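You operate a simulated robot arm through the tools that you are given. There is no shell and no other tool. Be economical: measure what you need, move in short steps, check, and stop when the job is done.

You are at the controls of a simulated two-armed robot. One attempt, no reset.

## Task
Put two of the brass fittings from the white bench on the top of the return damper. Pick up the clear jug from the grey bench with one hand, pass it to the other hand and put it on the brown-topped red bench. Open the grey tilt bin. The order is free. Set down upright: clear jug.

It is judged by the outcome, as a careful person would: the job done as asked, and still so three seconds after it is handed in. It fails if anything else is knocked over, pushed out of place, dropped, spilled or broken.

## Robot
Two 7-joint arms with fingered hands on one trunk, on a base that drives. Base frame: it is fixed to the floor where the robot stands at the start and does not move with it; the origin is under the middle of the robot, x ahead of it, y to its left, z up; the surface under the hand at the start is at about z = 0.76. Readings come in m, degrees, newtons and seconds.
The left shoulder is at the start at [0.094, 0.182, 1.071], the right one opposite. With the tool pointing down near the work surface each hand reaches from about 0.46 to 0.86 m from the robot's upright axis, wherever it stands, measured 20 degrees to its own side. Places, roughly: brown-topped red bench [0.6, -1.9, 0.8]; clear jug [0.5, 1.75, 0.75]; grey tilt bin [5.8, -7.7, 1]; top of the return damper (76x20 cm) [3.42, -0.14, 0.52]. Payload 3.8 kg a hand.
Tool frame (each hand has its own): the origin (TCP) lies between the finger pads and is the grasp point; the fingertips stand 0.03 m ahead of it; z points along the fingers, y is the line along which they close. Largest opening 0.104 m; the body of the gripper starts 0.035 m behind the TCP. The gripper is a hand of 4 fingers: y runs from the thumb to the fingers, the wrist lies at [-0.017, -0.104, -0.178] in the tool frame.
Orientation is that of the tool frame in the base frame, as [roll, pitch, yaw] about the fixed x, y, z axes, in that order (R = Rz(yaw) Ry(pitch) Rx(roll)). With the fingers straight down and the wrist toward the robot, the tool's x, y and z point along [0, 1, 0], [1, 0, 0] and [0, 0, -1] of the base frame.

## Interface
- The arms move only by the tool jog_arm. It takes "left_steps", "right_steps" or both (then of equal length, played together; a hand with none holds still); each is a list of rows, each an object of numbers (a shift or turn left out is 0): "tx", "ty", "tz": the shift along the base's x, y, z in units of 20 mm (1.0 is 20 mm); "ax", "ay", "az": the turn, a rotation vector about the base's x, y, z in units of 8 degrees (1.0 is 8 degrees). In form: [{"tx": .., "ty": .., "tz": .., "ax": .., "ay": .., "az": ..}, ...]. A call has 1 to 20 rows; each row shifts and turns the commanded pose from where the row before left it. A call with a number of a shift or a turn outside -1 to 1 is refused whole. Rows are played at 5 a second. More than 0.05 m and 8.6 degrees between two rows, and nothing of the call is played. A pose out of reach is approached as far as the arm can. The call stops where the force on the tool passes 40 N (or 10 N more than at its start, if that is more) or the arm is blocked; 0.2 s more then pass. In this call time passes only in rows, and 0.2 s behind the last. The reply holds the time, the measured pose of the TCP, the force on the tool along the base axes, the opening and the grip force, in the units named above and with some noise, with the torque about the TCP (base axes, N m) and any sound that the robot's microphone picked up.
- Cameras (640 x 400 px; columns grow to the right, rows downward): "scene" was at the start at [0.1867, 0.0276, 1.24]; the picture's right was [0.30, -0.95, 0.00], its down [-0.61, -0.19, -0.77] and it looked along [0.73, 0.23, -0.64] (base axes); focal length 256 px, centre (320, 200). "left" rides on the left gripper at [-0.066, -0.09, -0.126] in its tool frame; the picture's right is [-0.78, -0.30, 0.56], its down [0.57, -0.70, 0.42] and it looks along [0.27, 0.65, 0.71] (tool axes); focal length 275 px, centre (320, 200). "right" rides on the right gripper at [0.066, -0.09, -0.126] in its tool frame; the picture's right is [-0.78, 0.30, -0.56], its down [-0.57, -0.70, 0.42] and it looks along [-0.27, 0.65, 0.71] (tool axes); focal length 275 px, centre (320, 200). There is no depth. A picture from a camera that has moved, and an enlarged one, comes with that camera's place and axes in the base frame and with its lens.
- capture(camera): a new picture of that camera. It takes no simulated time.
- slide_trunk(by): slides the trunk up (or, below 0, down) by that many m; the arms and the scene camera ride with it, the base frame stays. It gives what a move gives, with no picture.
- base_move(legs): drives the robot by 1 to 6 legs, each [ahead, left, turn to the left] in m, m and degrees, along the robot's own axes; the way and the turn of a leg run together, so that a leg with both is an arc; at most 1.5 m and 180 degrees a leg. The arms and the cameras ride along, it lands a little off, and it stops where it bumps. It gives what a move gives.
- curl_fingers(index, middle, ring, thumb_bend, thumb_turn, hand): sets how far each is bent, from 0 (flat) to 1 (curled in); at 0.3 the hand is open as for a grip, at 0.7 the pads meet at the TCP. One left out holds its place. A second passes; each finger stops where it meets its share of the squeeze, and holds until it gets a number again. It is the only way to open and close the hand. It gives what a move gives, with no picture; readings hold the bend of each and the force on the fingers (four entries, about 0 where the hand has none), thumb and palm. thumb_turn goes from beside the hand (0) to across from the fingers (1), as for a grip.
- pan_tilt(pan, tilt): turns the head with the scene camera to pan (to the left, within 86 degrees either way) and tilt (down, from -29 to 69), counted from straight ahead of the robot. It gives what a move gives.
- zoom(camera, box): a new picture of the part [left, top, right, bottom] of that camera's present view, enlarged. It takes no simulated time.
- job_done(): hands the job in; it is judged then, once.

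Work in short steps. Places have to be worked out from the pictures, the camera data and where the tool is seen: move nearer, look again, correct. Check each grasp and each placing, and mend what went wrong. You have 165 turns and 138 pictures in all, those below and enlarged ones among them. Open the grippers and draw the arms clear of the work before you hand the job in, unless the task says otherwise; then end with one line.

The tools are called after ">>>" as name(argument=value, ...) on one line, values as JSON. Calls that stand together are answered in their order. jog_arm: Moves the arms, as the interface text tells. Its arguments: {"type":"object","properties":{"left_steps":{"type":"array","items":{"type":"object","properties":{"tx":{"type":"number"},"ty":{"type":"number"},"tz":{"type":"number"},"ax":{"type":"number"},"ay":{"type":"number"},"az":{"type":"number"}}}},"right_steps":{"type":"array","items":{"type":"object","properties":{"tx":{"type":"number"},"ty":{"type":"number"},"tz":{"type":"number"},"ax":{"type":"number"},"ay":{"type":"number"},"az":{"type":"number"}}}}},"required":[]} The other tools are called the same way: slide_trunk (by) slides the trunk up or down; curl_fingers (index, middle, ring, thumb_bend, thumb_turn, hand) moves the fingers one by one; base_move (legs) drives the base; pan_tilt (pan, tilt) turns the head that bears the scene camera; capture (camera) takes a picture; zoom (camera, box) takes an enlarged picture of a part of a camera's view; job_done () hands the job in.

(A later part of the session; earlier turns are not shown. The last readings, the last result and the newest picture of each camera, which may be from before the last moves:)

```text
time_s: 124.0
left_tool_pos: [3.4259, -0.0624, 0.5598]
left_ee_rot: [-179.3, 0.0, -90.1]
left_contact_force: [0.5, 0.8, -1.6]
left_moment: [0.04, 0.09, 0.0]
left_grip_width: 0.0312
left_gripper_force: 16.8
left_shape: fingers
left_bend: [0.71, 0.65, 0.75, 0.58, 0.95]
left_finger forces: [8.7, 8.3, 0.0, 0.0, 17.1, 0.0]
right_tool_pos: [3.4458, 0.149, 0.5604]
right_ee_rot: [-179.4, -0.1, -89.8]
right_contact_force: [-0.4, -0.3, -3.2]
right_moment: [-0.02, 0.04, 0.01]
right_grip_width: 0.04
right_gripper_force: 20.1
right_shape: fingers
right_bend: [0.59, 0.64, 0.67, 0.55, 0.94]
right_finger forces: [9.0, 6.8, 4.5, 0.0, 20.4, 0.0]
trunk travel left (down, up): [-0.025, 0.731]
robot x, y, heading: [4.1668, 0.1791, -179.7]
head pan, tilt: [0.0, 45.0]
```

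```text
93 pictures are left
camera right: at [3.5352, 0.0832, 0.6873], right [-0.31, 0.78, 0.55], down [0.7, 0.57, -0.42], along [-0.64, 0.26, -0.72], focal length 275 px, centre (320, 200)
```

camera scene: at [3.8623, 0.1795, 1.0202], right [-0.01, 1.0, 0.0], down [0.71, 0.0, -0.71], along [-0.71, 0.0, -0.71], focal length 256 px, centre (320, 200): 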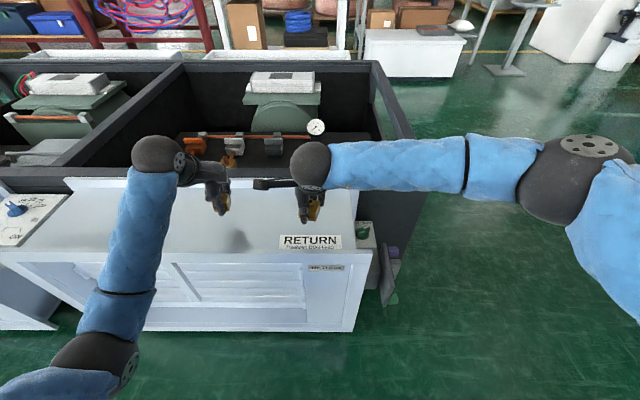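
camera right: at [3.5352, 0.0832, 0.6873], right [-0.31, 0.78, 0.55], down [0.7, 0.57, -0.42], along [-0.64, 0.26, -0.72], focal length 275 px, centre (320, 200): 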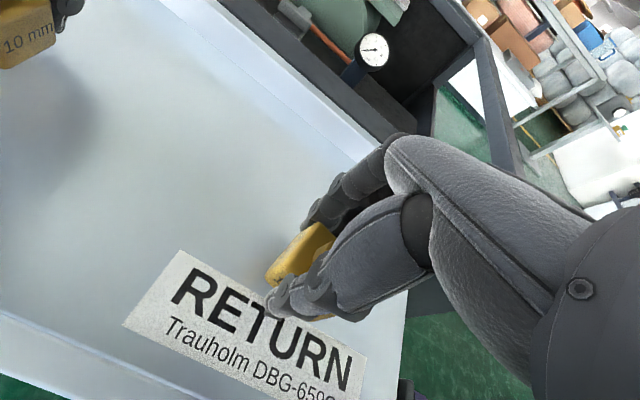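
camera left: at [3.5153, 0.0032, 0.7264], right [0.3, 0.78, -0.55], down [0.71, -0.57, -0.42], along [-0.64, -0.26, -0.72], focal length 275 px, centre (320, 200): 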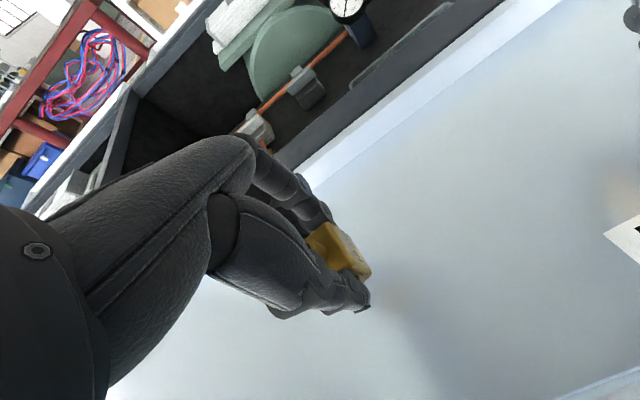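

Still slightly above; I go down in 2–3 mm steps watching force.

>>> jog_arm(left_steps=[{"tz": -0.15}, {"tz": -0.15}], right_steps=[{"tz": -0.15}, {"tz": -0.15}])

>>> zoom(camera="right", box=[220, 180, 400, 340])

>>> zoom(camera="left", box=[240, 180, 420, 340])

```text
time_s: 124.6
left_tool_pos: [3.4263, -0.0624, 0.5533]
left_ee_rot: [-179.3, 0.0, -90.0]
left_contact_force: [0.1, 0.0, -3.1]
left_moment: [0.01, 0.0, 0.02]
left_grip_width: 0.0312
left_gripper_force: 17.2
left_shape: fingers
left_bend: [0.71, 0.65, 0.75, 0.58, 0.95]
left_finger forces: [8.8, 8.2, 0.0, 0.1, 17.0, 0.1]
right_tool_pos: [3.4465, 0.1469, 0.5543]
right_ee_rot: [-179.4, -0.1, -89.8]
right_contact_force: [1.5, 0.1, -3.1]
right_moment: [-0.01, 0.04, -0.04]
right_grip_width: 0.0399
right_gripper_force: 20.5
right_shape: fingers
right_bend: [0.59, 0.64, 0.67, 0.55, 0.94]
right_finger forces: [9.0, 6.9, 4.5, 0.0, 20.5, 0.0]
trunk travel left (down, up): [-0.025, 0.731]
robot x, y, heading: [4.1668, 0.1817, -179.6]
head pan, tilt: [0.0, 45.0]
```

```text
2.50 times, centred on (310, 260) of right
camera zoom: at [3.5354, 0.0832, 0.6812], right [-0.31, 0.78, 0.55], down [0.7, 0.57, -0.42], along [-0.64, 0.26, -0.72], focal length 688 px, centre (345, 50)
```

zoom: 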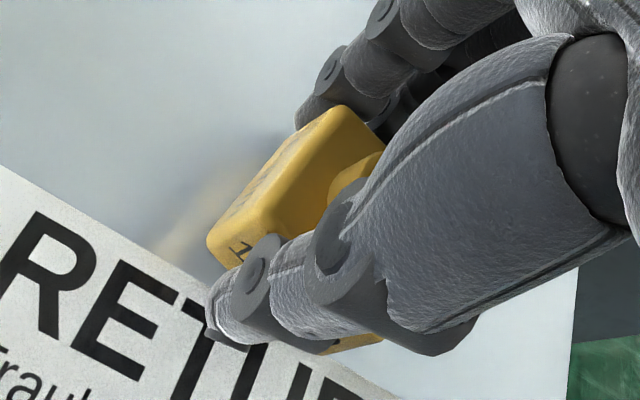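

```text
2.50 times, centred on (330, 260) of left
camera zoom: at [3.515, 0.0033, 0.6794], right [0.3, 0.78, -0.55], down [0.7, -0.57, -0.42], along [-0.64, -0.26, -0.72], focal length 688 px, centre (295, 50)
```

zoom: 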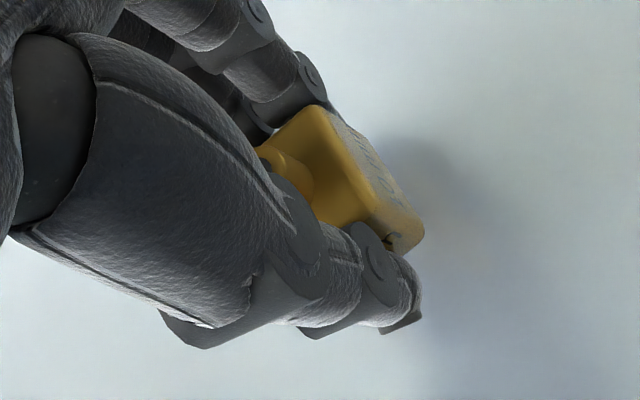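

Still no contact (forces equal the weights). I continue a few mm more.

>>> jog_arm(left_steps=[{"tz": -0.12}, {"tz": -0.12}], right_steps=[{"tz": -0.12}, {"tz": -0.12}])

>>> jog_arm(left_steps=[{"tz": -0.12}, {"tz": 0}], right_steps=[{"tz": -0.12}, {"tz": 0}])

```text
time_s: 125.2
left_tool_pos: [3.4278, -0.0629, 0.5496]
left_ee_rot: [-179.4, 0.0, -90.2]
left_contact_force: [0.9, 0.1, -2.7]
left_moment: [0.03, -0.02, 0.0]
left_grip_width: 0.0312
left_gripper_force: 17.0
left_shape: fingers
left_bend: [0.71, 0.65, 0.75, 0.58, 0.95]
left_finger forces: [8.7, 8.3, 0.0, 0.1, 17.1, 0.1]
right_tool_pos: [3.4471, 0.1476, 0.5507]
right_ee_rot: [-179.4, -0.2, -89.8]
right_contact_force: [0.3, -1.2, -3.3]
right_moment: [-0.02, 0.07, -0.02]
right_grip_width: 0.04
right_gripper_force: 20.7
right_shape: fingers
right_bend: [0.59, 0.64, 0.67, 0.55, 0.94]
right_finger forces: [9.0, 6.9, 4.4, 0.0, 20.4, 0.0]
trunk travel left (down, up): [-0.025, 0.731]
robot x, y, heading: [4.1703, 0.1781, -179.4]
head pan, tilt: [0.0, 45.0]
```

```text
time_s: 125.8
left_tool_pos: [3.4265, -0.0632, 0.5467]
left_ee_rot: [-179.3, 0.0, -90.1]
left_contact_force: [-0.2, 0.1, -2.3]
left_moment: [0.0, 0.04, -0.01]
left_grip_width: 0.0315
left_gripper_force: 16.9
left_shape: fingers
left_bend: [0.71, 0.65, 0.75, 0.58, 0.95]
left_finger forces: [8.7, 8.4, 0.1, 0.0, 17.1, 0.0]
right_tool_pos: [3.4462, 0.1479, 0.5468]
right_ee_rot: [-179.3, -0.2, -89.8]
right_contact_force: [0.2, 0.0, -2.9]
right_moment: [-0.02, 0.04, 0.0]
right_grip_width: 0.0399
right_gripper_force: 20.6
right_shape: fingers
right_bend: [0.59, 0.64, 0.67, 0.55, 0.94]
right_finger forces: [9.4, 7.1, 4.5, 0.0, 20.9, 0.0]
trunk travel left (down, up): [-0.025, 0.731]
robot x, y, heading: [4.1653, 0.1768, -179.9]
head pan, tilt: [0.0, 45.0]
```

Still mostly free; keep going down in 2 mm steps.

>>> jog_arm(left_steps=[{"tz": -0.12}, {"tz": 0}], right_steps=[{"tz": -0.12}, {"tz": 0}])

>>> jog_arm(left_steps=[{"tz": -0.12}, {"tz": 0}], right_steps=[{"tz": -0.12}, {"tz": 0}])

>>> zoom(camera="scene", box=[180, 150, 360, 260])

```text
time_s: 126.4
left_tool_pos: [3.4283, -0.0626, 0.5454]
left_ee_rot: [-179.4, 0.0, -90.1]
left_contact_force: [0.2, -0.4, -1.7]
left_moment: [0.02, 0.07, -0.02]
left_grip_width: 0.0316
left_gripper_force: 17.6
left_shape: fingers
left_bend: [0.71, 0.65, 0.75, 0.58, 0.95]
left_finger forces: [9.1, 8.5, 0.0, 0.0, 17.2, 0.0]
right_tool_pos: [3.4459, 0.1479, 0.5467]
right_ee_rot: [-179.5, -0.2, -89.7]
right_contact_force: [1.2, 0.8, 5.8]
right_moment: [0.02, 0.15, 0.02]
right_grip_width: 0.0404
right_gripper_force: 22.8
right_shape: fingers
right_bend: [0.59, 0.64, 0.71, 0.55, 0.94]
right_finger forces: [9.8, 7.7, 4.7, 0.0, 23.4, 0.0]
trunk travel left (down, up): [-0.025, 0.731]
robot x, y, heading: [4.1664, 0.1787, -179.5]
head pan, tilt: [0.0, 45.0]
```

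```text
time_s: 127.0
left_tool_pos: [3.4265, -0.0615, 0.5449]
left_ee_rot: [-179.7, 0.0, -90.2]
left_contact_force: [-0.3, 0.2, 5.9]
left_moment: [0.05, -0.05, 0.01]
left_grip_width: 0.0312
left_gripper_force: 18.4
left_shape: fingers
left_bend: [0.71, 0.65, 0.75, 0.58, 0.95]
left_finger forces: [9.5, 9.0, 0.0, 0.1, 17.9, 0.1]
right_tool_pos: [3.447, 0.1487, 0.5462]
right_ee_rot: [-179.7, -0.4, -89.8]
right_contact_force: [-1.1, 0.1, 12.9]
right_moment: [0.08, 0.26, 0.02]
right_grip_width: 0.0404
right_gripper_force: 25.0
right_shape: fingers
right_bend: [0.59, 0.64, 0.71, 0.55, 0.93]
right_finger forces: [10.9, 8.9, 5.3, 0.0, 24.4, 0.1]
trunk travel left (down, up): [-0.025, 0.731]
robot x, y, heading: [4.1689, 0.1824, -179.6]
head pan, tilt: [0.0, 45.0]
```

```text
3.56 times, centred on (270, 205) of scene
camera zoom: at [3.8647, 0.1798, 1.0214], right [-0.01, 1.0, 0.0], down [0.71, 0.0, -0.71], along [-0.71, 0.0, -0.71], focal length 912 px, centre (498, 182)
```

zoom: 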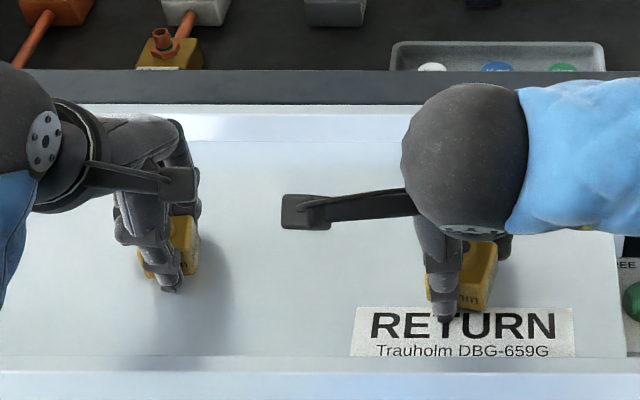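

Both fittings touch the surface. I relieve slightly and open both hands gradually.

>>> jog_arm(left_steps=[{"tz": 0.08}], right_steps=[{"tz": 0.12}])

>>> curl_fingers(hand="right", index=0.45, middle=0.45, ring=0.45, thumb_bend=0.45)

>>> curl_fingers(hand="left", index=0.45, middle=0.45, ring=0.45, thumb_bend=0.45)

>>> capture(camera="left")

>>> capture(camera="right")

```text
time_s: 127.4
left_tool_pos: [3.4259, -0.0633, 0.5458]
left_ee_rot: [-179.5, 0.0, -90.3]
left_contact_force: [-0.4, 0.7, 6.1]
left_moment: [0.03, -0.01, 0.01]
left_grip_width: 0.0313
left_gripper_force: 18.5
left_shape: fingers
left_bend: [0.71, 0.65, 0.75, 0.58, 0.95]
left_finger forces: [9.7, 9.3, 0.0, 0.1, 18.1, 0.0]
right_tool_pos: [3.4467, 0.1485, 0.546]
right_ee_rot: [-179.6, -0.2, -89.8]
right_contact_force: [-4.5, -1.1, 8.4]
right_moment: [0.06, 0.34, 0.03]
right_grip_width: 0.04
right_gripper_force: 24.6
right_shape: fingers
right_bend: [0.59, 0.64, 0.71, 0.55, 0.93]
right_finger forces: [11.0, 9.2, 5.9, 0.0, 22.5, 0.0]
trunk travel left (down, up): [-0.025, 0.731]
robot x, y, heading: [4.1697, 0.1801, -180.0]
head pan, tilt: [0.0, 45.0]
```

```text
time_s: 128.4
left_tool_pos: [3.4261, -0.0628, 0.5457]
left_ee_rot: [-179.4, 0.0, -90.0]
left_contact_force: [-2.6, 1.2, 5.2]
left_moment: [0.08, 0.01, 0.01]
left_grip_width: 0.0313
left_gripper_force: 18.3
left_shape: fingers
left_bend: [0.71, 0.65, 0.75, 0.58, 0.95]
left_finger forces: [9.7, 9.1, 0.1, 0.0, 18.2, 0.0]
right_tool_pos: [3.4479, 0.1473, 0.5454]
right_ee_rot: [-179.5, -0.3, -89.8]
right_contact_force: [3.3, -0.6, 7.8]
right_moment: [0.1, 0.13, 0.01]
right_grip_width: 0.0666
right_gripper_force: 4.2
right_shape: fingers
right_bend: [0.45, 0.48, 0.45, 0.45, 0.97]
right_finger forces: [0.0, 7.5, 0.0, 0.0, 0.2, 0.1]
trunk travel left (down, up): [-0.025, 0.731]
robot x, y, heading: [4.1687, 0.1838, -179.5]
head pan, tilt: [0.0, 45.0]
```

```text
time_s: 129.4
left_tool_pos: [3.428, -0.0626, 0.5473]
left_ee_rot: [-179.6, 0.0, -90.1]
left_contact_force: [2.8, -0.5, 11.1]
left_moment: [-0.13, 0.27, 0.02]
left_grip_width: 0.0662
left_gripper_force: 5.5
left_shape: fingers
left_bend: [0.45, 0.48, 0.45, 0.45, 0.97]
left_finger forces: [0.1, 10.4, 0.0, 0.1, 0.0, 0.1]
right_tool_pos: [3.4486, 0.1482, 0.5462]
right_ee_rot: [-179.5, -0.3, -89.8]
right_contact_force: [2.3, -0.3, 5.2]
right_moment: [0.09, 0.11, -0.06]
right_grip_width: 0.0664
right_gripper_force: 3.1
right_shape: fingers
right_bend: [0.45, 0.47, 0.45, 0.45, 0.97]
right_finger forces: [0.0, 5.7, 0.0, 0.0, 0.2, 0.0]
trunk travel left (down, up): [-0.025, 0.731]
robot x, y, heading: [4.165, 0.1816, -179.5]
head pan, tilt: [0.0, 45.0]
```

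```text
89 pictures are left
camera left: at [3.5162, 0.0028, 0.6711], right [0.3, 0.77, -0.56], down [0.7, -0.57, -0.42], along [-0.64, -0.26, -0.72], focal length 275 px, centre (320, 200)
```

left: 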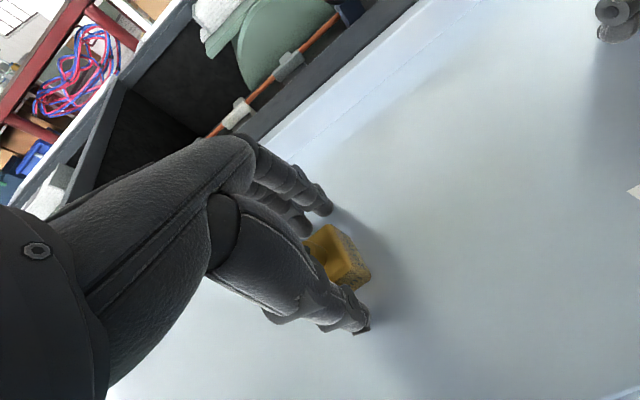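

```text
88 pictures are left
camera right: at [3.5369, 0.0837, 0.6733], right [-0.3, 0.78, 0.55], down [0.7, 0.57, -0.42], along [-0.64, 0.26, -0.72], focal length 275 px, centre (320, 200)
```

right: 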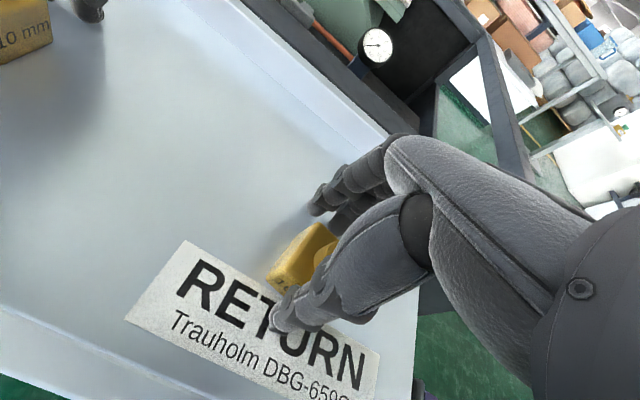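

The middle fingertips lightly touch the surface. I raise 5 mm, open fully, then lift straight up.

>>> jog_arm(left_steps=[{"tz": 0.25}], right_steps=[{"tz": 0.25}])

>>> curl_fingers(hand="right", index=0.3, middle=0.3, ring=0.3, thumb_bend=0.3)

>>> curl_fingers(hand="left", index=0.3, middle=0.3, ring=0.3, thumb_bend=0.3)

>>> jog_arm(left_steps=[{"tz": 0.3}, {"tz": 0.6}, {"tz": 1}, {"tz": 1}, {"tz": 1}, {"tz": 1}, {"tz": 1}], right_steps=[{"tz": 0.3}, {"tz": 0.6}, {"tz": 1}, {"tz": 1}, {"tz": 1}, {"tz": 1}, {"tz": 1}])

>>> capture(camera="scene")

```text
time_s: 129.8
left_tool_pos: [3.4285, -0.0622, 0.548]
left_ee_rot: [-179.2, 0.1, -90.0]
left_contact_force: [1.3, -0.2, 2.2]
left_moment: [-0.04, 0.04, 0.03]
left_grip_width: 0.0661
left_gripper_force: 0.6
left_shape: fingers
left_bend: [0.45, 0.46, 0.45, 0.45, 0.97]
left_finger forces: [0.0, 1.5, 0.1, 0.1, 0.1, 0.1]
right_tool_pos: [3.447, 0.1482, 0.5495]
right_ee_rot: [-179.4, -0.2, -89.8]
right_contact_force: [-0.4, -0.3, -0.2]
right_moment: [-0.01, 0.02, -0.01]
right_grip_width: 0.0666
right_gripper_force: 0.0
right_shape: fingers
right_bend: [0.45, 0.45, 0.45, 0.45, 0.97]
right_finger forces: [0.1, 0.0, 0.1, 0.0, 0.0, 0.1]
trunk travel left (down, up): [-0.025, 0.731]
robot x, y, heading: [4.1716, 0.1752, -179.7]
head pan, tilt: [0.0, 45.0]
```

```text
time_s: 130.8
left_tool_pos: [3.4271, -0.0621, 0.5491]
left_ee_rot: [-179.4, 0.1, -90.2]
left_contact_force: [-0.2, 0.7, -0.2]
left_moment: [-0.02, 0.02, 0.03]
left_grip_width: 0.0661
left_gripper_force: 0.0
left_shape: fingers
left_bend: [0.45, 0.45, 0.45, 0.45, 0.97]
left_finger forces: [0.0, 0.0, 0.1, 0.0, 0.0, 0.0]
right_tool_pos: [3.448, 0.148, 0.5494]
right_ee_rot: [-179.3, -0.2, -89.7]
right_contact_force: [-0.1, -0.1, -0.1]
right_moment: [0.01, -0.01, -0.01]
right_grip_width: 0.1042
right_gripper_force: 0.0
right_shape: fingers
right_bend: [0.3, 0.3, 0.3, 0.3, 0.97]
right_finger forces: [0.0, 0.0, 0.0, 0.1, 0.0, 0.0]
trunk travel left (down, up): [-0.025, 0.731]
robot x, y, heading: [4.1663, 0.1776, -179.7]
head pan, tilt: [0.0, 45.0]
```

```text
time_s: 131.8
left_tool_pos: [3.4278, -0.0635, 0.549]
left_ee_rot: [-179.4, 0.1, -90.1]
left_contact_force: [-0.2, -1.0, 0.3]
left_moment: [0.01, -0.02, -0.02]
left_grip_width: 0.1044
left_gripper_force: 0.1
left_shape: fingers
left_bend: [0.3, 0.3, 0.3, 0.3, 0.97]
left_finger forces: [0.0, 0.0, 0.1, 0.0, 0.0, 0.1]
right_tool_pos: [3.4465, 0.1477, 0.5503]
right_ee_rot: [-179.4, -0.3, -89.8]
right_contact_force: [-0.4, 0.3, 1.2]
right_moment: [0.0, -0.04, -0.01]
right_grip_width: 0.1041
right_gripper_force: 0.0
right_shape: fingers
right_bend: [0.3, 0.3, 0.3, 0.3, 0.97]
right_finger forces: [0.0, 0.0, 0.0, 0.0, 0.0, 0.0]
trunk travel left (down, up): [-0.025, 0.731]
robot x, y, heading: [4.1667, 0.1819, -179.8]
head pan, tilt: [0.0, 45.0]
```

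```text
time_s: 133.4
left_tool_pos: [3.4275, -0.0636, 0.6672]
left_ee_rot: [-179.5, 0.0, -90.1]
left_contact_force: [0.1, 0.9, -0.1]
left_moment: [-0.01, -0.04, -0.03]
left_grip_width: 0.1043
left_gripper_force: 0.0
left_shape: fingers
left_bend: [0.3, 0.3, 0.3, 0.3, 0.97]
left_finger forces: [0.0, 0.1, 0.0, 0.0, 0.0, 0.0]
right_tool_pos: [3.4459, 0.1476, 0.6685]
right_ee_rot: [-179.5, -0.2, -89.8]
right_contact_force: [-0.2, -0.3, -0.2]
right_moment: [0.01, 0.01, 0.0]
right_grip_width: 0.1043
right_gripper_force: 0.0
right_shape: fingers
right_bend: [0.3, 0.3, 0.3, 0.3, 0.97]
right_finger forces: [0.1, 0.0, 0.1, 0.1, 0.0, 0.1]
trunk travel left (down, up): [-0.025, 0.731]
robot x, y, heading: [4.1656, 0.1801, -179.7]
head pan, tilt: [0.0, 45.0]
```

```text
87 pictures are left
camera scene: at [3.8631, 0.1796, 1.0206], right [-0.01, 1.0, 0.0], down [0.71, 0.0, -0.71], along [-0.71, 0.0, -0.71], focal length 256 px, centre (320, 200)
```

scene: 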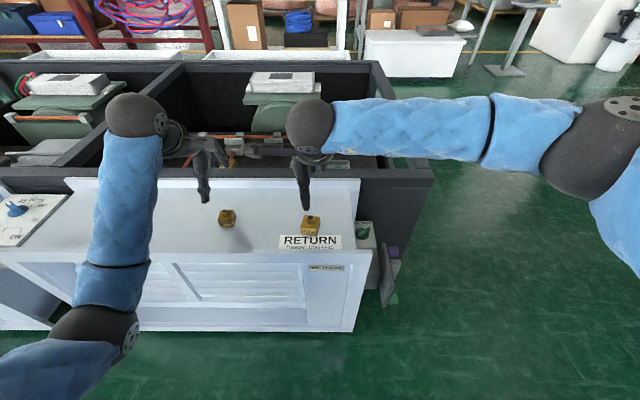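

Both fittings stand on the damper. I retract the hands, raise the trunk and drive round to the east side of the grey bench's end for the jug.

>>> slide_trunk(by=0.4)

>>> jog_arm(left_steps=[{"tx": 1}, {"tx": 1}, {"tx": 1}, {"tx": 1}, {"tx": 1}, {"tx": 1}, {"tx": 1}, {"tx": 1}], right_steps=[{"tx": 1}, {"tx": 1}, {"tx": 1}, {"tx": 1}, {"tx": 1}, {"tx": 1}, {"tx": 1}, {"tx": 1}])

>>> slide_trunk(by=0.2)

>>> base_move(legs=[[0, -1.0, 0], [1.4, -0.35, 0], [1.3, -0.35, 0]])

>>> pan_tilt(pan=0, tilt=40)

>>> capture(camera="scene")

```text
time_s: 137.2
left_tool_pos: [3.4262, -0.0625, 1.0668]
left_ee_rot: [-179.3, -0.1, -90.0]
left_contact_force: [-0.9, -0.3, -0.2]
left_moment: [-0.02, 0.04, 0.0]
left_grip_width: 0.1044
left_gripper_force: 0.0
left_shape: fingers
left_bend: [0.3, 0.3, 0.3, 0.3, 0.97]
left_finger forces: [0.0, 0.1, 0.0, 0.0, 0.1, 0.1]
right_tool_pos: [3.4564, 0.1487, 1.1001]
right_ee_rot: [177.9, -0.2, -89.8]
right_contact_force: [0.7, -0.9, 0.2]
right_moment: [0.03, 0.02, -0.02]
right_grip_width: 0.104
right_gripper_force: 0.1
right_shape: fingers
right_bend: [0.3, 0.3, 0.3, 0.3, 0.97]
right_finger forces: [0.1, 0.1, 0.0, 0.0, 0.0, 0.0]
trunk travel left (down, up): [-0.425, 0.331]
robot x, y, heading: [4.1685, 0.1807, -180.0]
head pan, tilt: [0.0, 45.0]
```

```text
time_s: 139.0
left_tool_pos: [3.5871, -0.0624, 1.0676]
left_ee_rot: [-179.4, 0.0, -90.1]
left_contact_force: [0.7, 0.6, 0.0]
left_moment: [-0.01, 0.03, -0.01]
left_grip_width: 0.1041
left_gripper_force: 0.0
left_shape: fingers
left_bend: [0.3, 0.3, 0.3, 0.3, 0.97]
left_finger forces: [0.0, 0.1, 0.0, 0.1, 0.1, 0.1]
right_tool_pos: [3.6153, 0.148, 1.1008]
right_ee_rot: [178.0, -0.2, -89.8]
right_contact_force: [0.4, -0.1, 0.8]
right_moment: [-0.01, -0.03, 0.03]
right_grip_width: 0.1045
right_gripper_force: 0.0
right_shape: fingers
right_bend: [0.3, 0.3, 0.3, 0.3, 0.97]
right_finger forces: [0.0, 0.0, 0.0, 0.0, 0.0, 0.0]
trunk travel left (down, up): [-0.425, 0.331]
robot x, y, heading: [4.167, 0.182, -179.5]
head pan, tilt: [0.0, 45.0]
```

```text
time_s: 141.2
left_tool_pos: [3.5869, -0.0623, 1.2668]
left_ee_rot: [-179.3, 0.1, -90.2]
left_contact_force: [-0.3, 0.3, -0.4]
left_moment: [-0.01, 0.03, -0.02]
left_grip_width: 0.1042
left_gripper_force: 0.0
left_shape: fingers
left_bend: [0.3, 0.3, 0.3, 0.3, 0.97]
left_finger forces: [0.1, 0.1, 0.1, 0.0, 0.0, 0.1]
right_tool_pos: [3.6152, 0.1479, 1.2999]
right_ee_rot: [178.0, -0.2, -89.9]
right_contact_force: [-0.3, -0.3, -0.7]
right_moment: [0.01, 0.0, 0.0]
right_grip_width: 0.1042
right_gripper_force: 0.1
right_shape: fingers
right_bend: [0.3, 0.3, 0.3, 0.3, 0.97]
right_finger forces: [0.0, 0.1, 0.0, 0.1, 0.0, 0.0]
trunk travel left (down, up): [-0.625, 0.131]
robot x, y, heading: [4.1668, 0.1813, -180.0]
head pan, tilt: [0.0, 45.0]
```

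```text
time_s: 159.5
left_tool_pos: [0.8694, 1.581, 1.2666]
left_ee_rot: [-179.4, 0.0, -89.1]
left_contact_force: [-0.2, -0.4, -1.1]
left_moment: [0.0, -0.01, 0.01]
left_grip_width: 0.1041
left_gripper_force: 0.1
left_shape: fingers
left_bend: [0.3, 0.3, 0.3, 0.3, 0.97]
left_finger forces: [0.1, 0.0, 0.0, 0.1, 0.1, 0.0]
right_tool_pos: [0.8925, 1.7907, 1.2997]
right_ee_rot: [177.9, -0.3, -88.7]
right_contact_force: [-0.3, 0.3, -0.5]
right_moment: [0.03, 0.0, -0.02]
right_grip_width: 0.1043
right_gripper_force: 0.1
right_shape: fingers
right_bend: [0.3, 0.3, 0.3, 0.3, 0.97]
right_finger forces: [0.1, 0.0, 0.0, 0.0, 0.1, 0.0]
trunk travel left (down, up): [-0.625, 0.131]
robot x, y, heading: [1.4468, 1.8324, -178.4]
head pan, tilt: [0.0, 45.0]
```

```text
time_s: 160.2
left_tool_pos: [0.8678, 1.5807, 1.2669]
left_ee_rot: [-179.4, -0.1, -89.1]
left_contact_force: [-0.3, -0.2, -0.2]
left_moment: [0.04, -0.02, 0.02]
left_grip_width: 0.1041
left_gripper_force: 0.0
left_shape: fingers
left_bend: [0.3, 0.3, 0.3, 0.3, 0.97]
left_finger forces: [0.0, 0.0, 0.0, 0.0, 0.0, 0.1]
right_tool_pos: [0.8925, 1.7914, 1.3001]
right_ee_rot: [177.9, -0.2, -88.7]
right_contact_force: [-0.5, -0.5, -0.7]
right_moment: [-0.01, 0.0, -0.01]
right_grip_width: 0.1042
right_gripper_force: 0.1
right_shape: fingers
right_bend: [0.3, 0.3, 0.3, 0.3, 0.97]
right_finger forces: [0.1, 0.1, 0.0, 0.0, 0.0, 0.0]
trunk travel left (down, up): [-0.625, 0.131]
robot x, y, heading: [1.4375, 1.8304, -178.5]
head pan, tilt: [0.0, 40.0]
```

```text
86 pictures are left
camera scene: at [1.3463, 1.8328, 1.6434], right [-0.02, 1.0, 0.0], down [0.64, 0.02, -0.77], along [-0.77, -0.02, -0.64], focal length 256 px, centre (320, 200)
```

scene: 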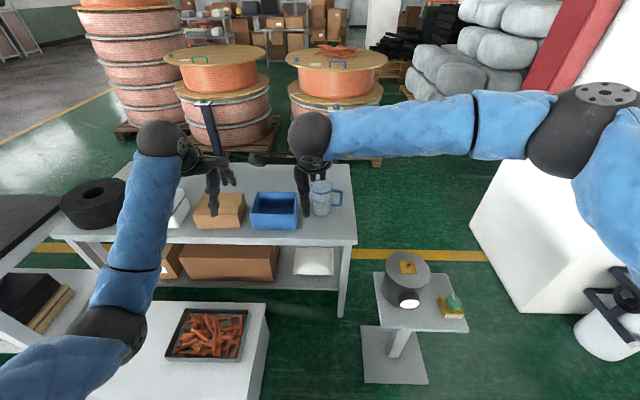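

The jug is visible with its blue handle toward +y. I zoom on it for dimensions.

>>> zoom(camera="scene", box=[240, 160, 380, 250])

>>> capture(camera="right")

```text
4.44 times, centred on (310, 205) of scene
camera zoom: at [1.3463, 1.8328, 1.6434], right [-0.02, 1.0, 0.0], down [0.64, 0.02, -0.77], along [-0.77, -0.02, -0.64], focal length 1140 px, centre (364, 178)
```

zoom: 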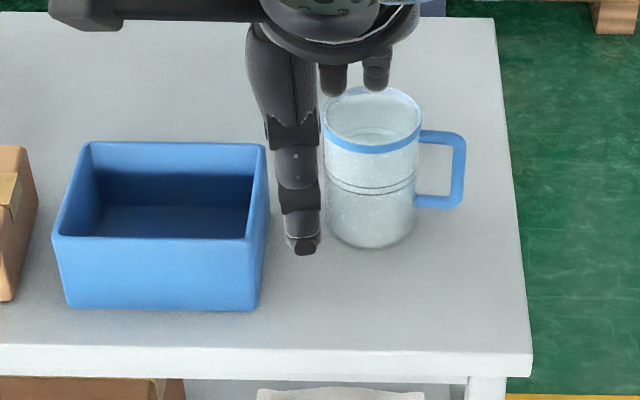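

```text
84 pictures are left
camera right: at [0.9889, 1.7287, 1.4229], right [-0.29, 0.77, 0.56], down [0.67, 0.59, -0.45], along [-0.68, 0.25, -0.69], focal length 275 px, centre (320, 200)
```

right: 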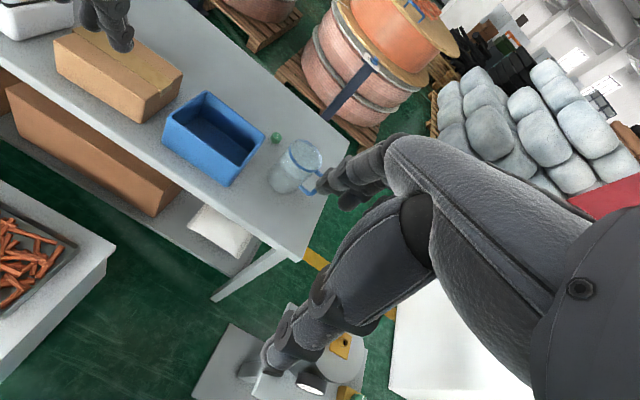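

Jug: centre ≈(0.35,1.82), ~0.10 m wide, 0.15 m tall, open rim, handle to +y. Plan: pinch its rim with the right hand, join with the left. First I move closer.

>>> base_move(legs=[[0.3, -0.03, -1.5]])

>>> slide_trunk(by=-0.15)

>>> zoom(camera="scene", box=[240, 160, 400, 260])

>>> capture(camera="scene")

>>> capture(camera="right")

```text
time_s: 162.2
left_tool_pos: [0.561, 1.6219, 1.268]
left_ee_rot: [-179.4, 0.0, -90.5]
left_contact_force: [0.1, 0.1, 0.7]
left_moment: [0.03, -0.03, -0.02]
left_grip_width: 0.1044
left_gripper_force: 0.1
left_shape: fingers
left_bend: [0.3, 0.3, 0.3, 0.3, 0.97]
left_finger forces: [0.0, 0.0, 0.1, 0.1, 0.0, 0.1]
right_tool_pos: [0.593, 1.8323, 1.3002]
right_ee_rot: [177.9, -0.2, -90.2]
right_contact_force: [-1.0, 0.3, 0.2]
right_moment: [0.02, -0.02, 0.0]
right_grip_width: 0.1041
right_gripper_force: 0.1
right_shape: fingers
right_bend: [0.3, 0.3, 0.3, 0.3, 0.97]
right_finger forces: [0.1, 0.1, 0.0, 0.0, 0.0, 0.0]
trunk travel left (down, up): [-0.625, 0.131]
robot x, y, heading: [1.1455, 1.8595, 179.9]
head pan, tilt: [0.0, 40.0]
```

```text
time_s: 164.0
left_tool_pos: [0.5616, 1.6218, 1.117]
left_ee_rot: [-179.4, 0.0, -90.6]
left_contact_force: [1.1, -0.6, 0.1]
left_moment: [0.0, 0.04, -0.02]
left_grip_width: 0.1042
left_gripper_force: 0.1
left_shape: fingers
left_bend: [0.3, 0.3, 0.3, 0.3, 0.97]
left_finger forces: [0.1, 0.0, 0.1, 0.0, 0.1, 0.0]
right_tool_pos: [0.5922, 1.832, 1.1506]
right_ee_rot: [177.8, -0.2, -90.1]
right_contact_force: [0.6, -0.2, 0.1]
right_moment: [0.0, -0.01, 0.04]
right_grip_width: 0.1044
right_gripper_force: 0.2
right_shape: fingers
right_bend: [0.3, 0.3, 0.3, 0.3, 0.97]
right_finger forces: [0.0, 0.1, 0.1, 0.0, 0.0, 0.0]
trunk travel left (down, up): [-0.475, 0.281]
robot x, y, heading: [1.1446, 1.8604, 180.0]
head pan, tilt: [0.0, 40.0]
```

```text
4.00 times, centred on (320, 210) of scene
camera zoom: at [1.0337, 1.8616, 1.4932], right [0.0, 1.0, 0.0], down [0.64, 0.0, -0.77], along [-0.77, 0.0, -0.64], focal length 1026 px, centre (320, 160)
```

zoom: 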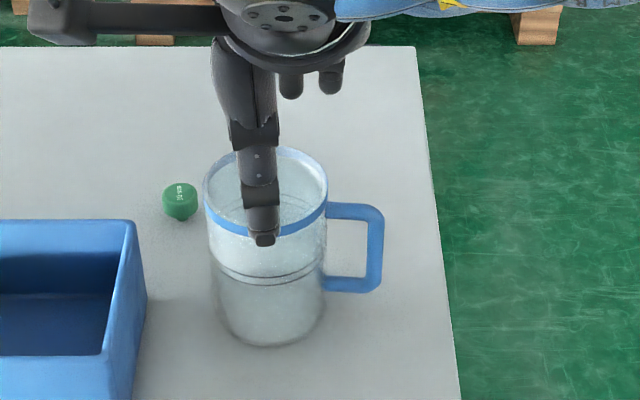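

```text
82 pictures are left
camera scene: at [1.0337, 1.8616, 1.4932], right [0.0, 1.0, 0.0], down [0.64, 0.0, -0.77], along [-0.77, 0.0, -0.64], focal length 256 px, centre (320, 200)
```

scene: 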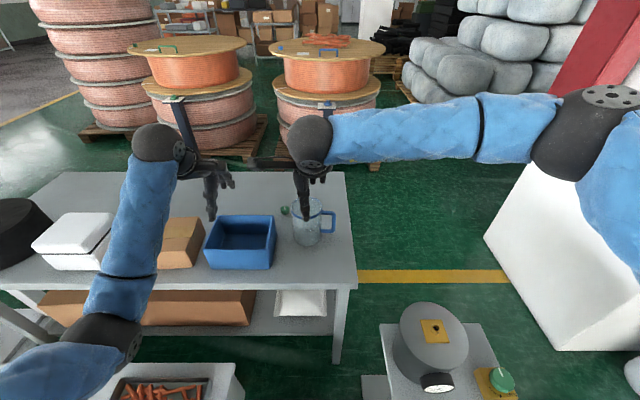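

```text
81 pictures are left
camera right: at [0.6867, 1.7668, 1.2737], right [-0.27, 0.78, 0.56], down [0.69, 0.57, -0.45], along [-0.67, 0.26, -0.69], focal length 275 px, centre (320, 200)
```

right: 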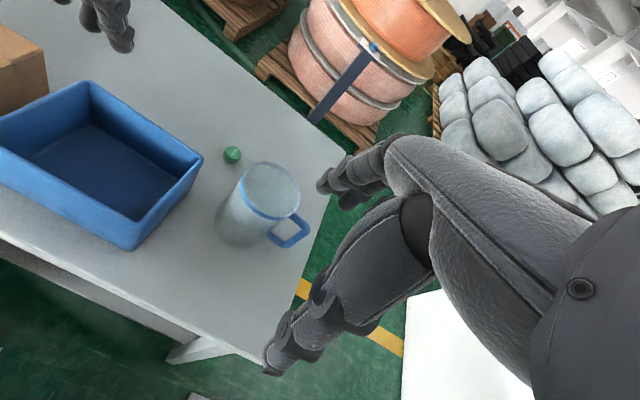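

I zoom the right-hand camera to see whether the jug is open and filled.

>>> zoom(camera="right", box=[200, 140, 330, 260])

```text
3.33 times, centred on (265, 200) of right
camera zoom: at [0.6867, 1.7668, 1.2737], right [-0.27, 0.78, 0.56], down [0.69, 0.57, -0.45], along [-0.67, 0.26, -0.69], focal length 918 px, centre (503, 200)
```

zoom: 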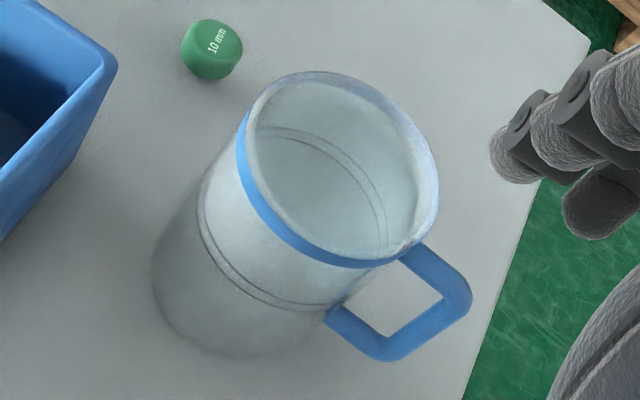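

The jug is open and looks empty. I bring the right hand above its near rim (towards the handle side), turned 30°, at z=1.0.

>>> jog_arm(right_steps=[{"tx": -0.93, "ty": 0.042, "tz": -0.75, "az": 0.375, "ay": -0.0275}, {"tx": -0.93, "ty": 0.042, "tz": -0.75, "az": 0.375, "ay": -0.0275}, {"tx": -0.93, "ty": 0.042, "tz": -0.75, "az": 0.375, "ay": -0.0275}, {"tx": -0.93, "ty": 0.042, "tz": -0.75, "az": 0.375, "ay": -0.0275}, {"tx": -0.93, "ty": 0.042, "tz": -0.75, "az": 0.375, "ay": -0.0275}, {"tx": -0.93, "ty": 0.042, "tz": -0.75, "az": 0.375, "ay": -0.0275}, {"tx": -0.93, "ty": 0.042, "tz": -0.75, "az": 0.375, "ay": -0.0275}, {"tx": -0.93, "ty": 0.042, "tz": -0.75, "az": 0.375, "ay": -0.0275}, {"tx": -0.93, "ty": 0.042, "tz": -0.75, "az": 0.375, "ay": -0.0275}, {"tx": -0.93, "ty": 0.042, "tz": -0.75, "az": 0.375, "ay": -0.0275}])

>>> capture(camera="right")

>>> zoom(camera="scene", box=[240, 150, 400, 250])

```text
time_s: 166.2
left_tool_pos: [0.5613, 1.6222, 1.117]
left_ee_rot: [-179.4, -0.1, -90.6]
left_contact_force: [0.1, -0.5, 0.4]
left_moment: [0.01, 0.0, -0.01]
left_grip_width: 0.1043
left_gripper_force: 0.1
left_shape: fingers
left_bend: [0.3, 0.3, 0.3, 0.3, 0.97]
left_finger forces: [0.0, 0.0, 0.0, 0.0, 0.0, 0.1]
right_tool_pos: [0.4603, 1.8397, 1.0135]
right_ee_rot: [179.8, -0.5, -61.7]
right_contact_force: [-0.8, -0.9, -1.4]
right_moment: [0.0, -0.03, 0.0]
right_grip_width: 0.1044
right_gripper_force: 0.0
right_shape: fingers
right_bend: [0.3, 0.3, 0.3, 0.3, 0.97]
right_finger forces: [0.0, 0.1, 0.0, 0.0, 0.0, 0.0]
right hand out of reach, approached as far as the arm can: row 8, 9, 10
trunk travel left (down, up): [-0.475, 0.281]
robot x, y, heading: [1.1438, 1.8582, 180.0]
head pan, tilt: [0.0, 40.0]
```

```text
79 pictures are left
camera right: at [0.571, 1.8266, 1.139], right [-0.63, 0.55, 0.55], down [0.35, 0.83, -0.43], along [-0.7, -0.08, -0.71], focal length 275 px, centre (320, 200)
```

right: 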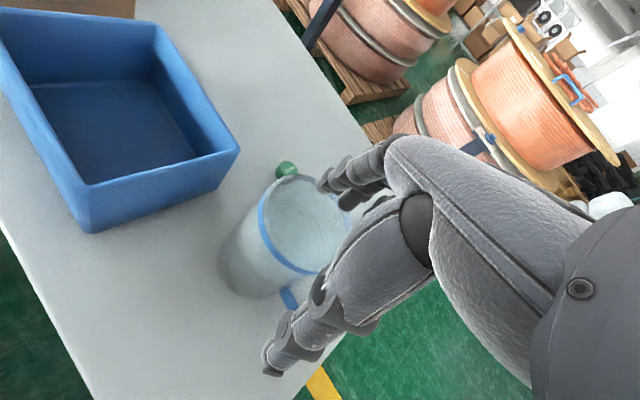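

```text
4.00 times, centred on (320, 200) of scene
camera zoom: at [1.0333, 1.8614, 1.493], right [0.0, 1.0, 0.0], down [0.64, 0.0, -0.77], along [-0.77, 0.0, -0.64], focal length 1026 px, centre (320, 200)
```

zoom: 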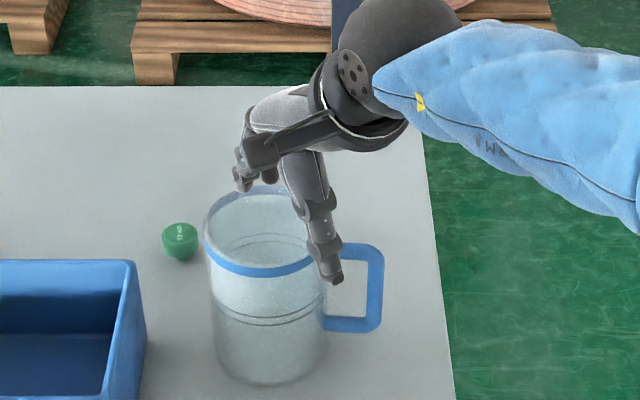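

The arm is short by ~5 cm because the trunk is high. I raise the hand, then lower the trunk 0.2 m and re-extend.

>>> jog_arm(right_steps=[{"tx": 0.5, "tz": 1}, {"tx": 0.5, "tz": 1}, {"tz": 1}, {"tz": 1}, {"tz": 1}, {"tz": 1}, {"tz": 1}, {"tz": 1}, {"tz": 1}, {"tz": 1}], left_steps=[{"tx": 0.5, "tz": 1}, {"tx": 0.5, "tz": 1}, {"tx": 0.5, "tz": 1}, {"tx": 0.5, "tz": 1}, {"tx": 0.5, "tz": 1}, {"tx": 0.5, "tz": 1}, {"tx": 0.5, "tz": 1}, {"tx": 0.5, "tz": 1}, {"tx": 0.5, "tz": 1}, {"tx": 0.5, "tz": 1}])

>>> slide_trunk(by=-0.2)

```text
time_s: 168.4
left_tool_pos: [0.6607, 1.6213, 1.3176]
left_ee_rot: [-179.4, 0.0, -90.6]
left_contact_force: [0.1, 0.1, 0.6]
left_moment: [0.01, 0.01, -0.02]
left_grip_width: 0.104
left_gripper_force: 0.0
left_shape: fingers
left_bend: [0.3, 0.3, 0.3, 0.3, 0.97]
left_finger forces: [0.0, 0.0, 0.0, 0.1, 0.0, 0.2]
right_tool_pos: [0.4811, 1.8386, 1.2129]
right_ee_rot: [-179.9, -0.8, -60.2]
right_contact_force: [0.0, 0.1, 0.7]
right_moment: [0.02, 0.02, 0.0]
right_grip_width: 0.1043
right_gripper_force: 0.1
right_shape: fingers
right_bend: [0.3, 0.3, 0.3, 0.3, 0.97]
right_finger forces: [0.0, 0.1, 0.1, 0.0, 0.0, 0.0]
trunk travel left (down, up): [-0.475, 0.281]
robot x, y, heading: [1.1405, 1.8625, 180.1]
head pan, tilt: [0.0, 40.0]
```

```text
time_s: 170.5
left_tool_pos: [0.6619, 1.6222, 1.1176]
left_ee_rot: [-179.4, 0.0, -90.5]
left_contact_force: [0.0, 1.0, 0.1]
left_moment: [0.01, 0.03, 0.01]
left_grip_width: 0.1043
left_gripper_force: 0.0
left_shape: fingers
left_bend: [0.3, 0.3, 0.3, 0.3, 0.97]
left_finger forces: [0.1, 0.0, 0.0, 0.0, 0.0, 0.0]
right_tool_pos: [0.4823, 1.8403, 1.0137]
right_ee_rot: [-179.9, -0.7, -60.1]
right_contact_force: [-0.1, 0.5, 0.3]
right_moment: [-0.02, 0.04, 0.0]
right_grip_width: 0.1045
right_gripper_force: 0.0
right_shape: fingers
right_bend: [0.3, 0.3, 0.3, 0.3, 0.97]
right_finger forces: [0.0, 0.1, 0.0, 0.1, 0.1, 0.0]
trunk travel left (down, up): [-0.275, 0.481]
robot x, y, heading: [1.1441, 1.8595, 180.1]
head pan, tilt: [0.0, 40.0]
```

Now extend to the rim point.

>>> jog_arm(right_steps=[{"tx": -0.95}, {"tx": -0.95}, {"tx": -0.95}, {"tx": -0.95}])

>>> capture(camera="right")

>>> zoom(camera="scene", box=[230, 120, 390, 220])

```text
time_s: 171.5
left_tool_pos: [0.6612, 1.6226, 1.117]
left_ee_rot: [-179.3, 0.1, -90.7]
left_contact_force: [0.0, -0.5, -0.8]
left_moment: [0.01, 0.01, 0.0]
left_grip_width: 0.1045
left_gripper_force: 0.0
left_shape: fingers
left_bend: [0.3, 0.3, 0.3, 0.3, 0.97]
left_finger forces: [0.0, 0.0, 0.0, 0.1, 0.0, 0.0]
right_tool_pos: [0.4156, 1.8392, 1.0124]
right_ee_rot: [-179.9, -0.8, -60.1]
right_contact_force: [0.1, 0.7, -0.7]
right_moment: [-0.04, 0.0, 0.0]
right_grip_width: 0.1044
right_gripper_force: 0.0
right_shape: fingers
right_bend: [0.3, 0.3, 0.3, 0.3, 0.97]
right_finger forces: [0.1, 0.1, 0.0, 0.0, 0.1, 0.0]
right hand out of reach, approached as far as the arm can: row 4
trunk travel left (down, up): [-0.275, 0.481]
robot x, y, heading: [1.1448, 1.8611, 179.7]
head pan, tilt: [0.0, 40.0]
```

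```text
77 pictures are left
camera right: at [0.5249, 1.83, 1.1389], right [-0.65, 0.53, 0.55], down [0.33, 0.84, -0.43], along [-0.69, -0.1, -0.72], focal length 275 px, centre (320, 200)
```

right: 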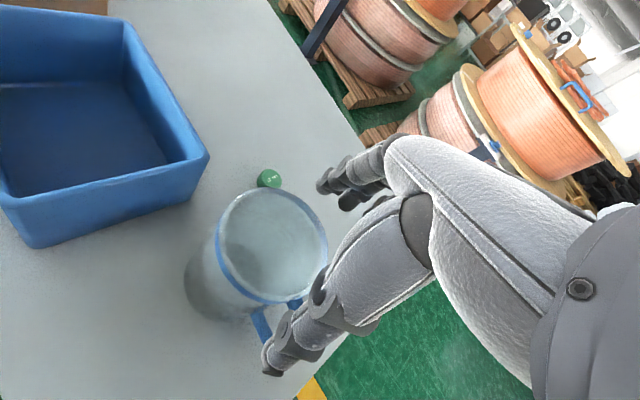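

```text
4.00 times, centred on (310, 170) of scene
camera zoom: at [0.9758, 1.862, 1.2908], right [0.0, 1.0, 0.0], down [0.64, 0.0, -0.77], along [-0.77, 0.0, -0.64], focal length 1026 px, centre (360, 320)
```

zoom: 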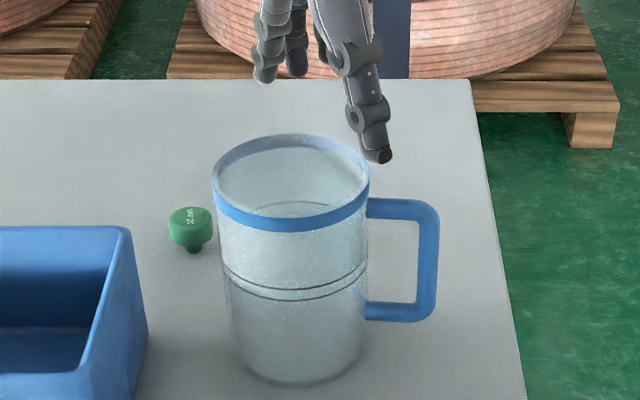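

The hand is aligned: the fingers should enter the jug and the thumb stay outside. I descend slowly to the rim level first.

>>> jog_arm(right_steps=[{"tz": -1}, {"tz": -1}, {"tz": -1}, {"tz": -1}])

>>> zoom(camera="scene", box=[230, 120, 390, 220])

>>> zoom(camera="right", box=[160, 120, 420, 390])

```text
time_s: 172.5
left_tool_pos: [0.6614, 1.6221, 1.1166]
left_ee_rot: [-179.4, 0.0, -90.6]
left_contact_force: [0.5, -0.2, 0.2]
left_moment: [0.01, -0.03, 0.05]
left_grip_width: 0.1042
left_gripper_force: 0.1
left_shape: fingers
left_bend: [0.3, 0.3, 0.3, 0.3, 0.97]
left_finger forces: [0.0, 0.0, 0.1, 0.0, 0.1, 0.0]
right_tool_pos: [0.4148, 1.84, 0.9315]
right_ee_rot: [-180.0, -0.7, -60.2]
right_contact_force: [1.3, 0.4, 1.3]
right_moment: [-0.07, 0.12, 0.04]
right_grip_width: 0.1044
right_gripper_force: 1.1
right_shape: fingers
right_bend: [0.3, 0.31, 0.29, 0.3, 0.97]
right_finger forces: [0.1, 2.1, 1.1, 0.0, 0.0, 0.1]
trunk travel left (down, up): [-0.275, 0.481]
robot x, y, heading: [1.1459, 1.8592, 180.0]
head pan, tilt: [0.0, 40.0]
```

```text
4.00 times, centred on (310, 170) of scene
camera zoom: at [0.9756, 1.8615, 1.2907], right [0.0, 1.0, 0.0], down [0.64, 0.0, -0.77], along [-0.77, 0.0, -0.64], focal length 1026 px, centre (360, 320)
```

zoom: 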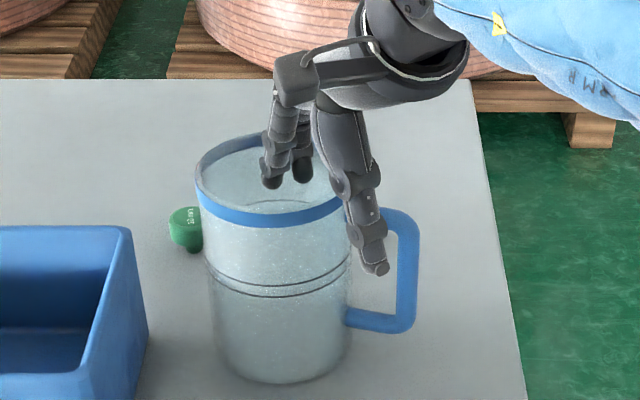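

```text
1.48 times, centred on (290, 255) of right
camera zoom: at [0.5243, 1.8295, 1.0589], right [-0.65, 0.53, 0.55], down [0.33, 0.84, -0.43], along [-0.69, -0.1, -0.72], focal length 408 px, centre (364, 118)
```

zoom: 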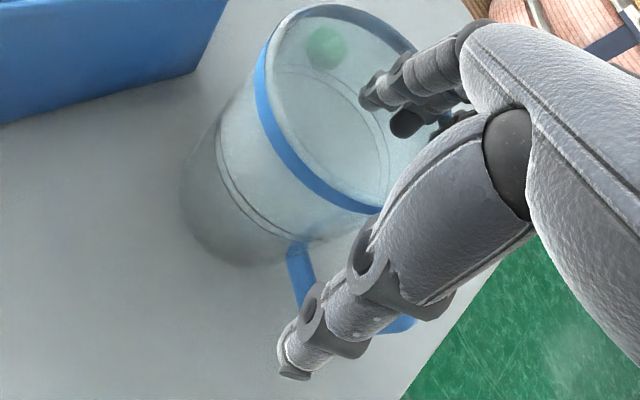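

The jug was nudged ~1 cm sideways; fingers feel slight contact. I back up 1 cm and look closely before going on.

>>> jog_arm(right_steps=[{"tz": 0.8}])

>>> zoom(camera="scene", box=[260, 140, 350, 200])

```text
time_s: 172.9
left_tool_pos: [0.6614, 1.6217, 1.1174]
left_ee_rot: [-179.5, 0.0, -90.7]
left_contact_force: [-0.3, -0.8, -0.2]
left_moment: [0.02, 0.02, 0.01]
left_grip_width: 0.1042
left_gripper_force: 0.1
left_shape: fingers
left_bend: [0.3, 0.3, 0.3, 0.3, 0.97]
left_finger forces: [0.0, 0.0, 0.1, 0.1, 0.0, 0.0]
right_tool_pos: [0.4162, 1.8398, 0.9475]
right_ee_rot: [-179.8, -0.7, -60.2]
right_contact_force: [-0.5, 0.2, -0.6]
right_moment: [0.02, -0.01, 0.01]
right_grip_width: 0.1041
right_gripper_force: 0.2
right_shape: fingers
right_bend: [0.3, 0.3, 0.3, 0.3, 0.97]
right_finger forces: [0.0, 0.0, 0.3, 0.0, 0.0, 0.0]
trunk travel left (down, up): [-0.275, 0.481]
robot x, y, heading: [1.1446, 1.8597, 179.7]
head pan, tilt: [0.0, 40.0]
```

```text
6.67 times, centred on (305, 170) of scene
camera zoom: at [0.9759, 1.8616, 1.2908], right [0.0, 1.0, 0.0], down [0.64, 0.0, -0.77], along [-0.77, 0.0, -0.64], focal length 1709 px, centre (420, 400)
```

zoom: 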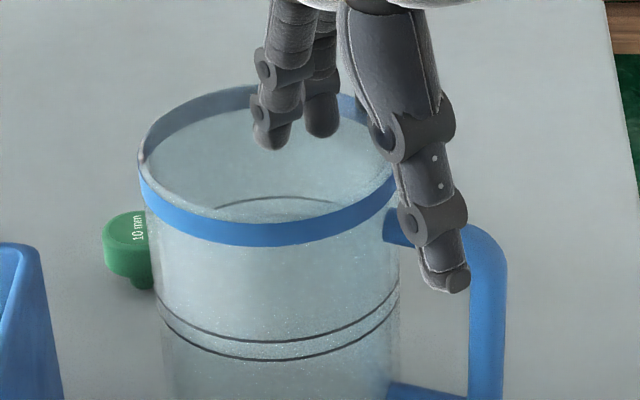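

The ring finger was landing near the rim's right edge. I shift the hand ~2.5 cm toward the jug's centre line and descend in small steps watching finger forces.

>>> jog_arm(right_steps=[{"tz": 0.5}, {"tx": -0.4, "ty": -0.6}, {"tx": -0.3, "ty": -0.6}, {"tz": -1}, {"tz": -0.5}])

>>> zoom(camera="scene", box=[260, 140, 350, 200])

```text
time_s: 174.1
left_tool_pos: [0.6612, 1.6215, 1.1177]
left_ee_rot: [-179.4, 0.0, -90.6]
left_contact_force: [-0.3, -0.5, 0.4]
left_moment: [0.01, 0.0, 0.0]
left_grip_width: 0.1045
left_gripper_force: 0.1
left_shape: fingers
left_bend: [0.3, 0.3, 0.3, 0.3, 0.97]
left_finger forces: [0.0, 0.0, 0.1, 0.1, 0.1, 0.0]
right_tool_pos: [0.4113, 1.8335, 0.9272]
right_ee_rot: [-180.0, -0.7, -60.1]
right_contact_force: [0.1, 0.6, 2.0]
right_moment: [-0.02, 0.17, 0.01]
right_grip_width: 0.1043
right_gripper_force: 1.9
right_shape: fingers
right_bend: [0.3, 0.31, 0.29, 0.3, 0.97]
right_finger forces: [0.0, 2.8, 1.9, 0.0, 0.0, 0.0]
right hand out of reach, approached as far as the arm can: row 2, 3
trunk travel left (down, up): [-0.275, 0.481]
robot x, y, heading: [1.1468, 1.858, 179.7]
head pan, tilt: [0.0, 40.0]
```

```text
6.67 times, centred on (305, 170) of scene
camera zoom: at [0.9758, 1.8616, 1.2908], right [0.0, 1.0, 0.0], down [0.64, 0.0, -0.77], along [-0.77, 0.0, -0.64], focal length 1709 px, centre (420, 400)
```

zoom: 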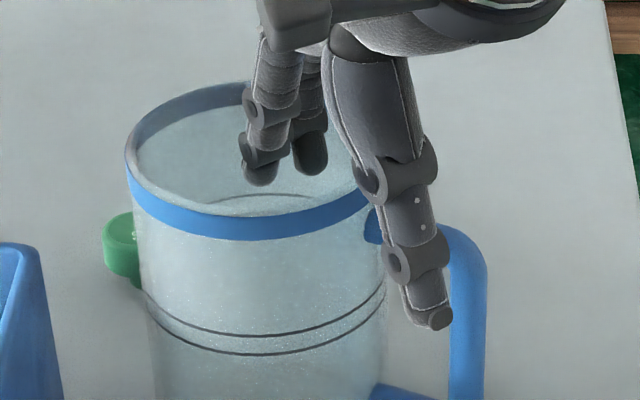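

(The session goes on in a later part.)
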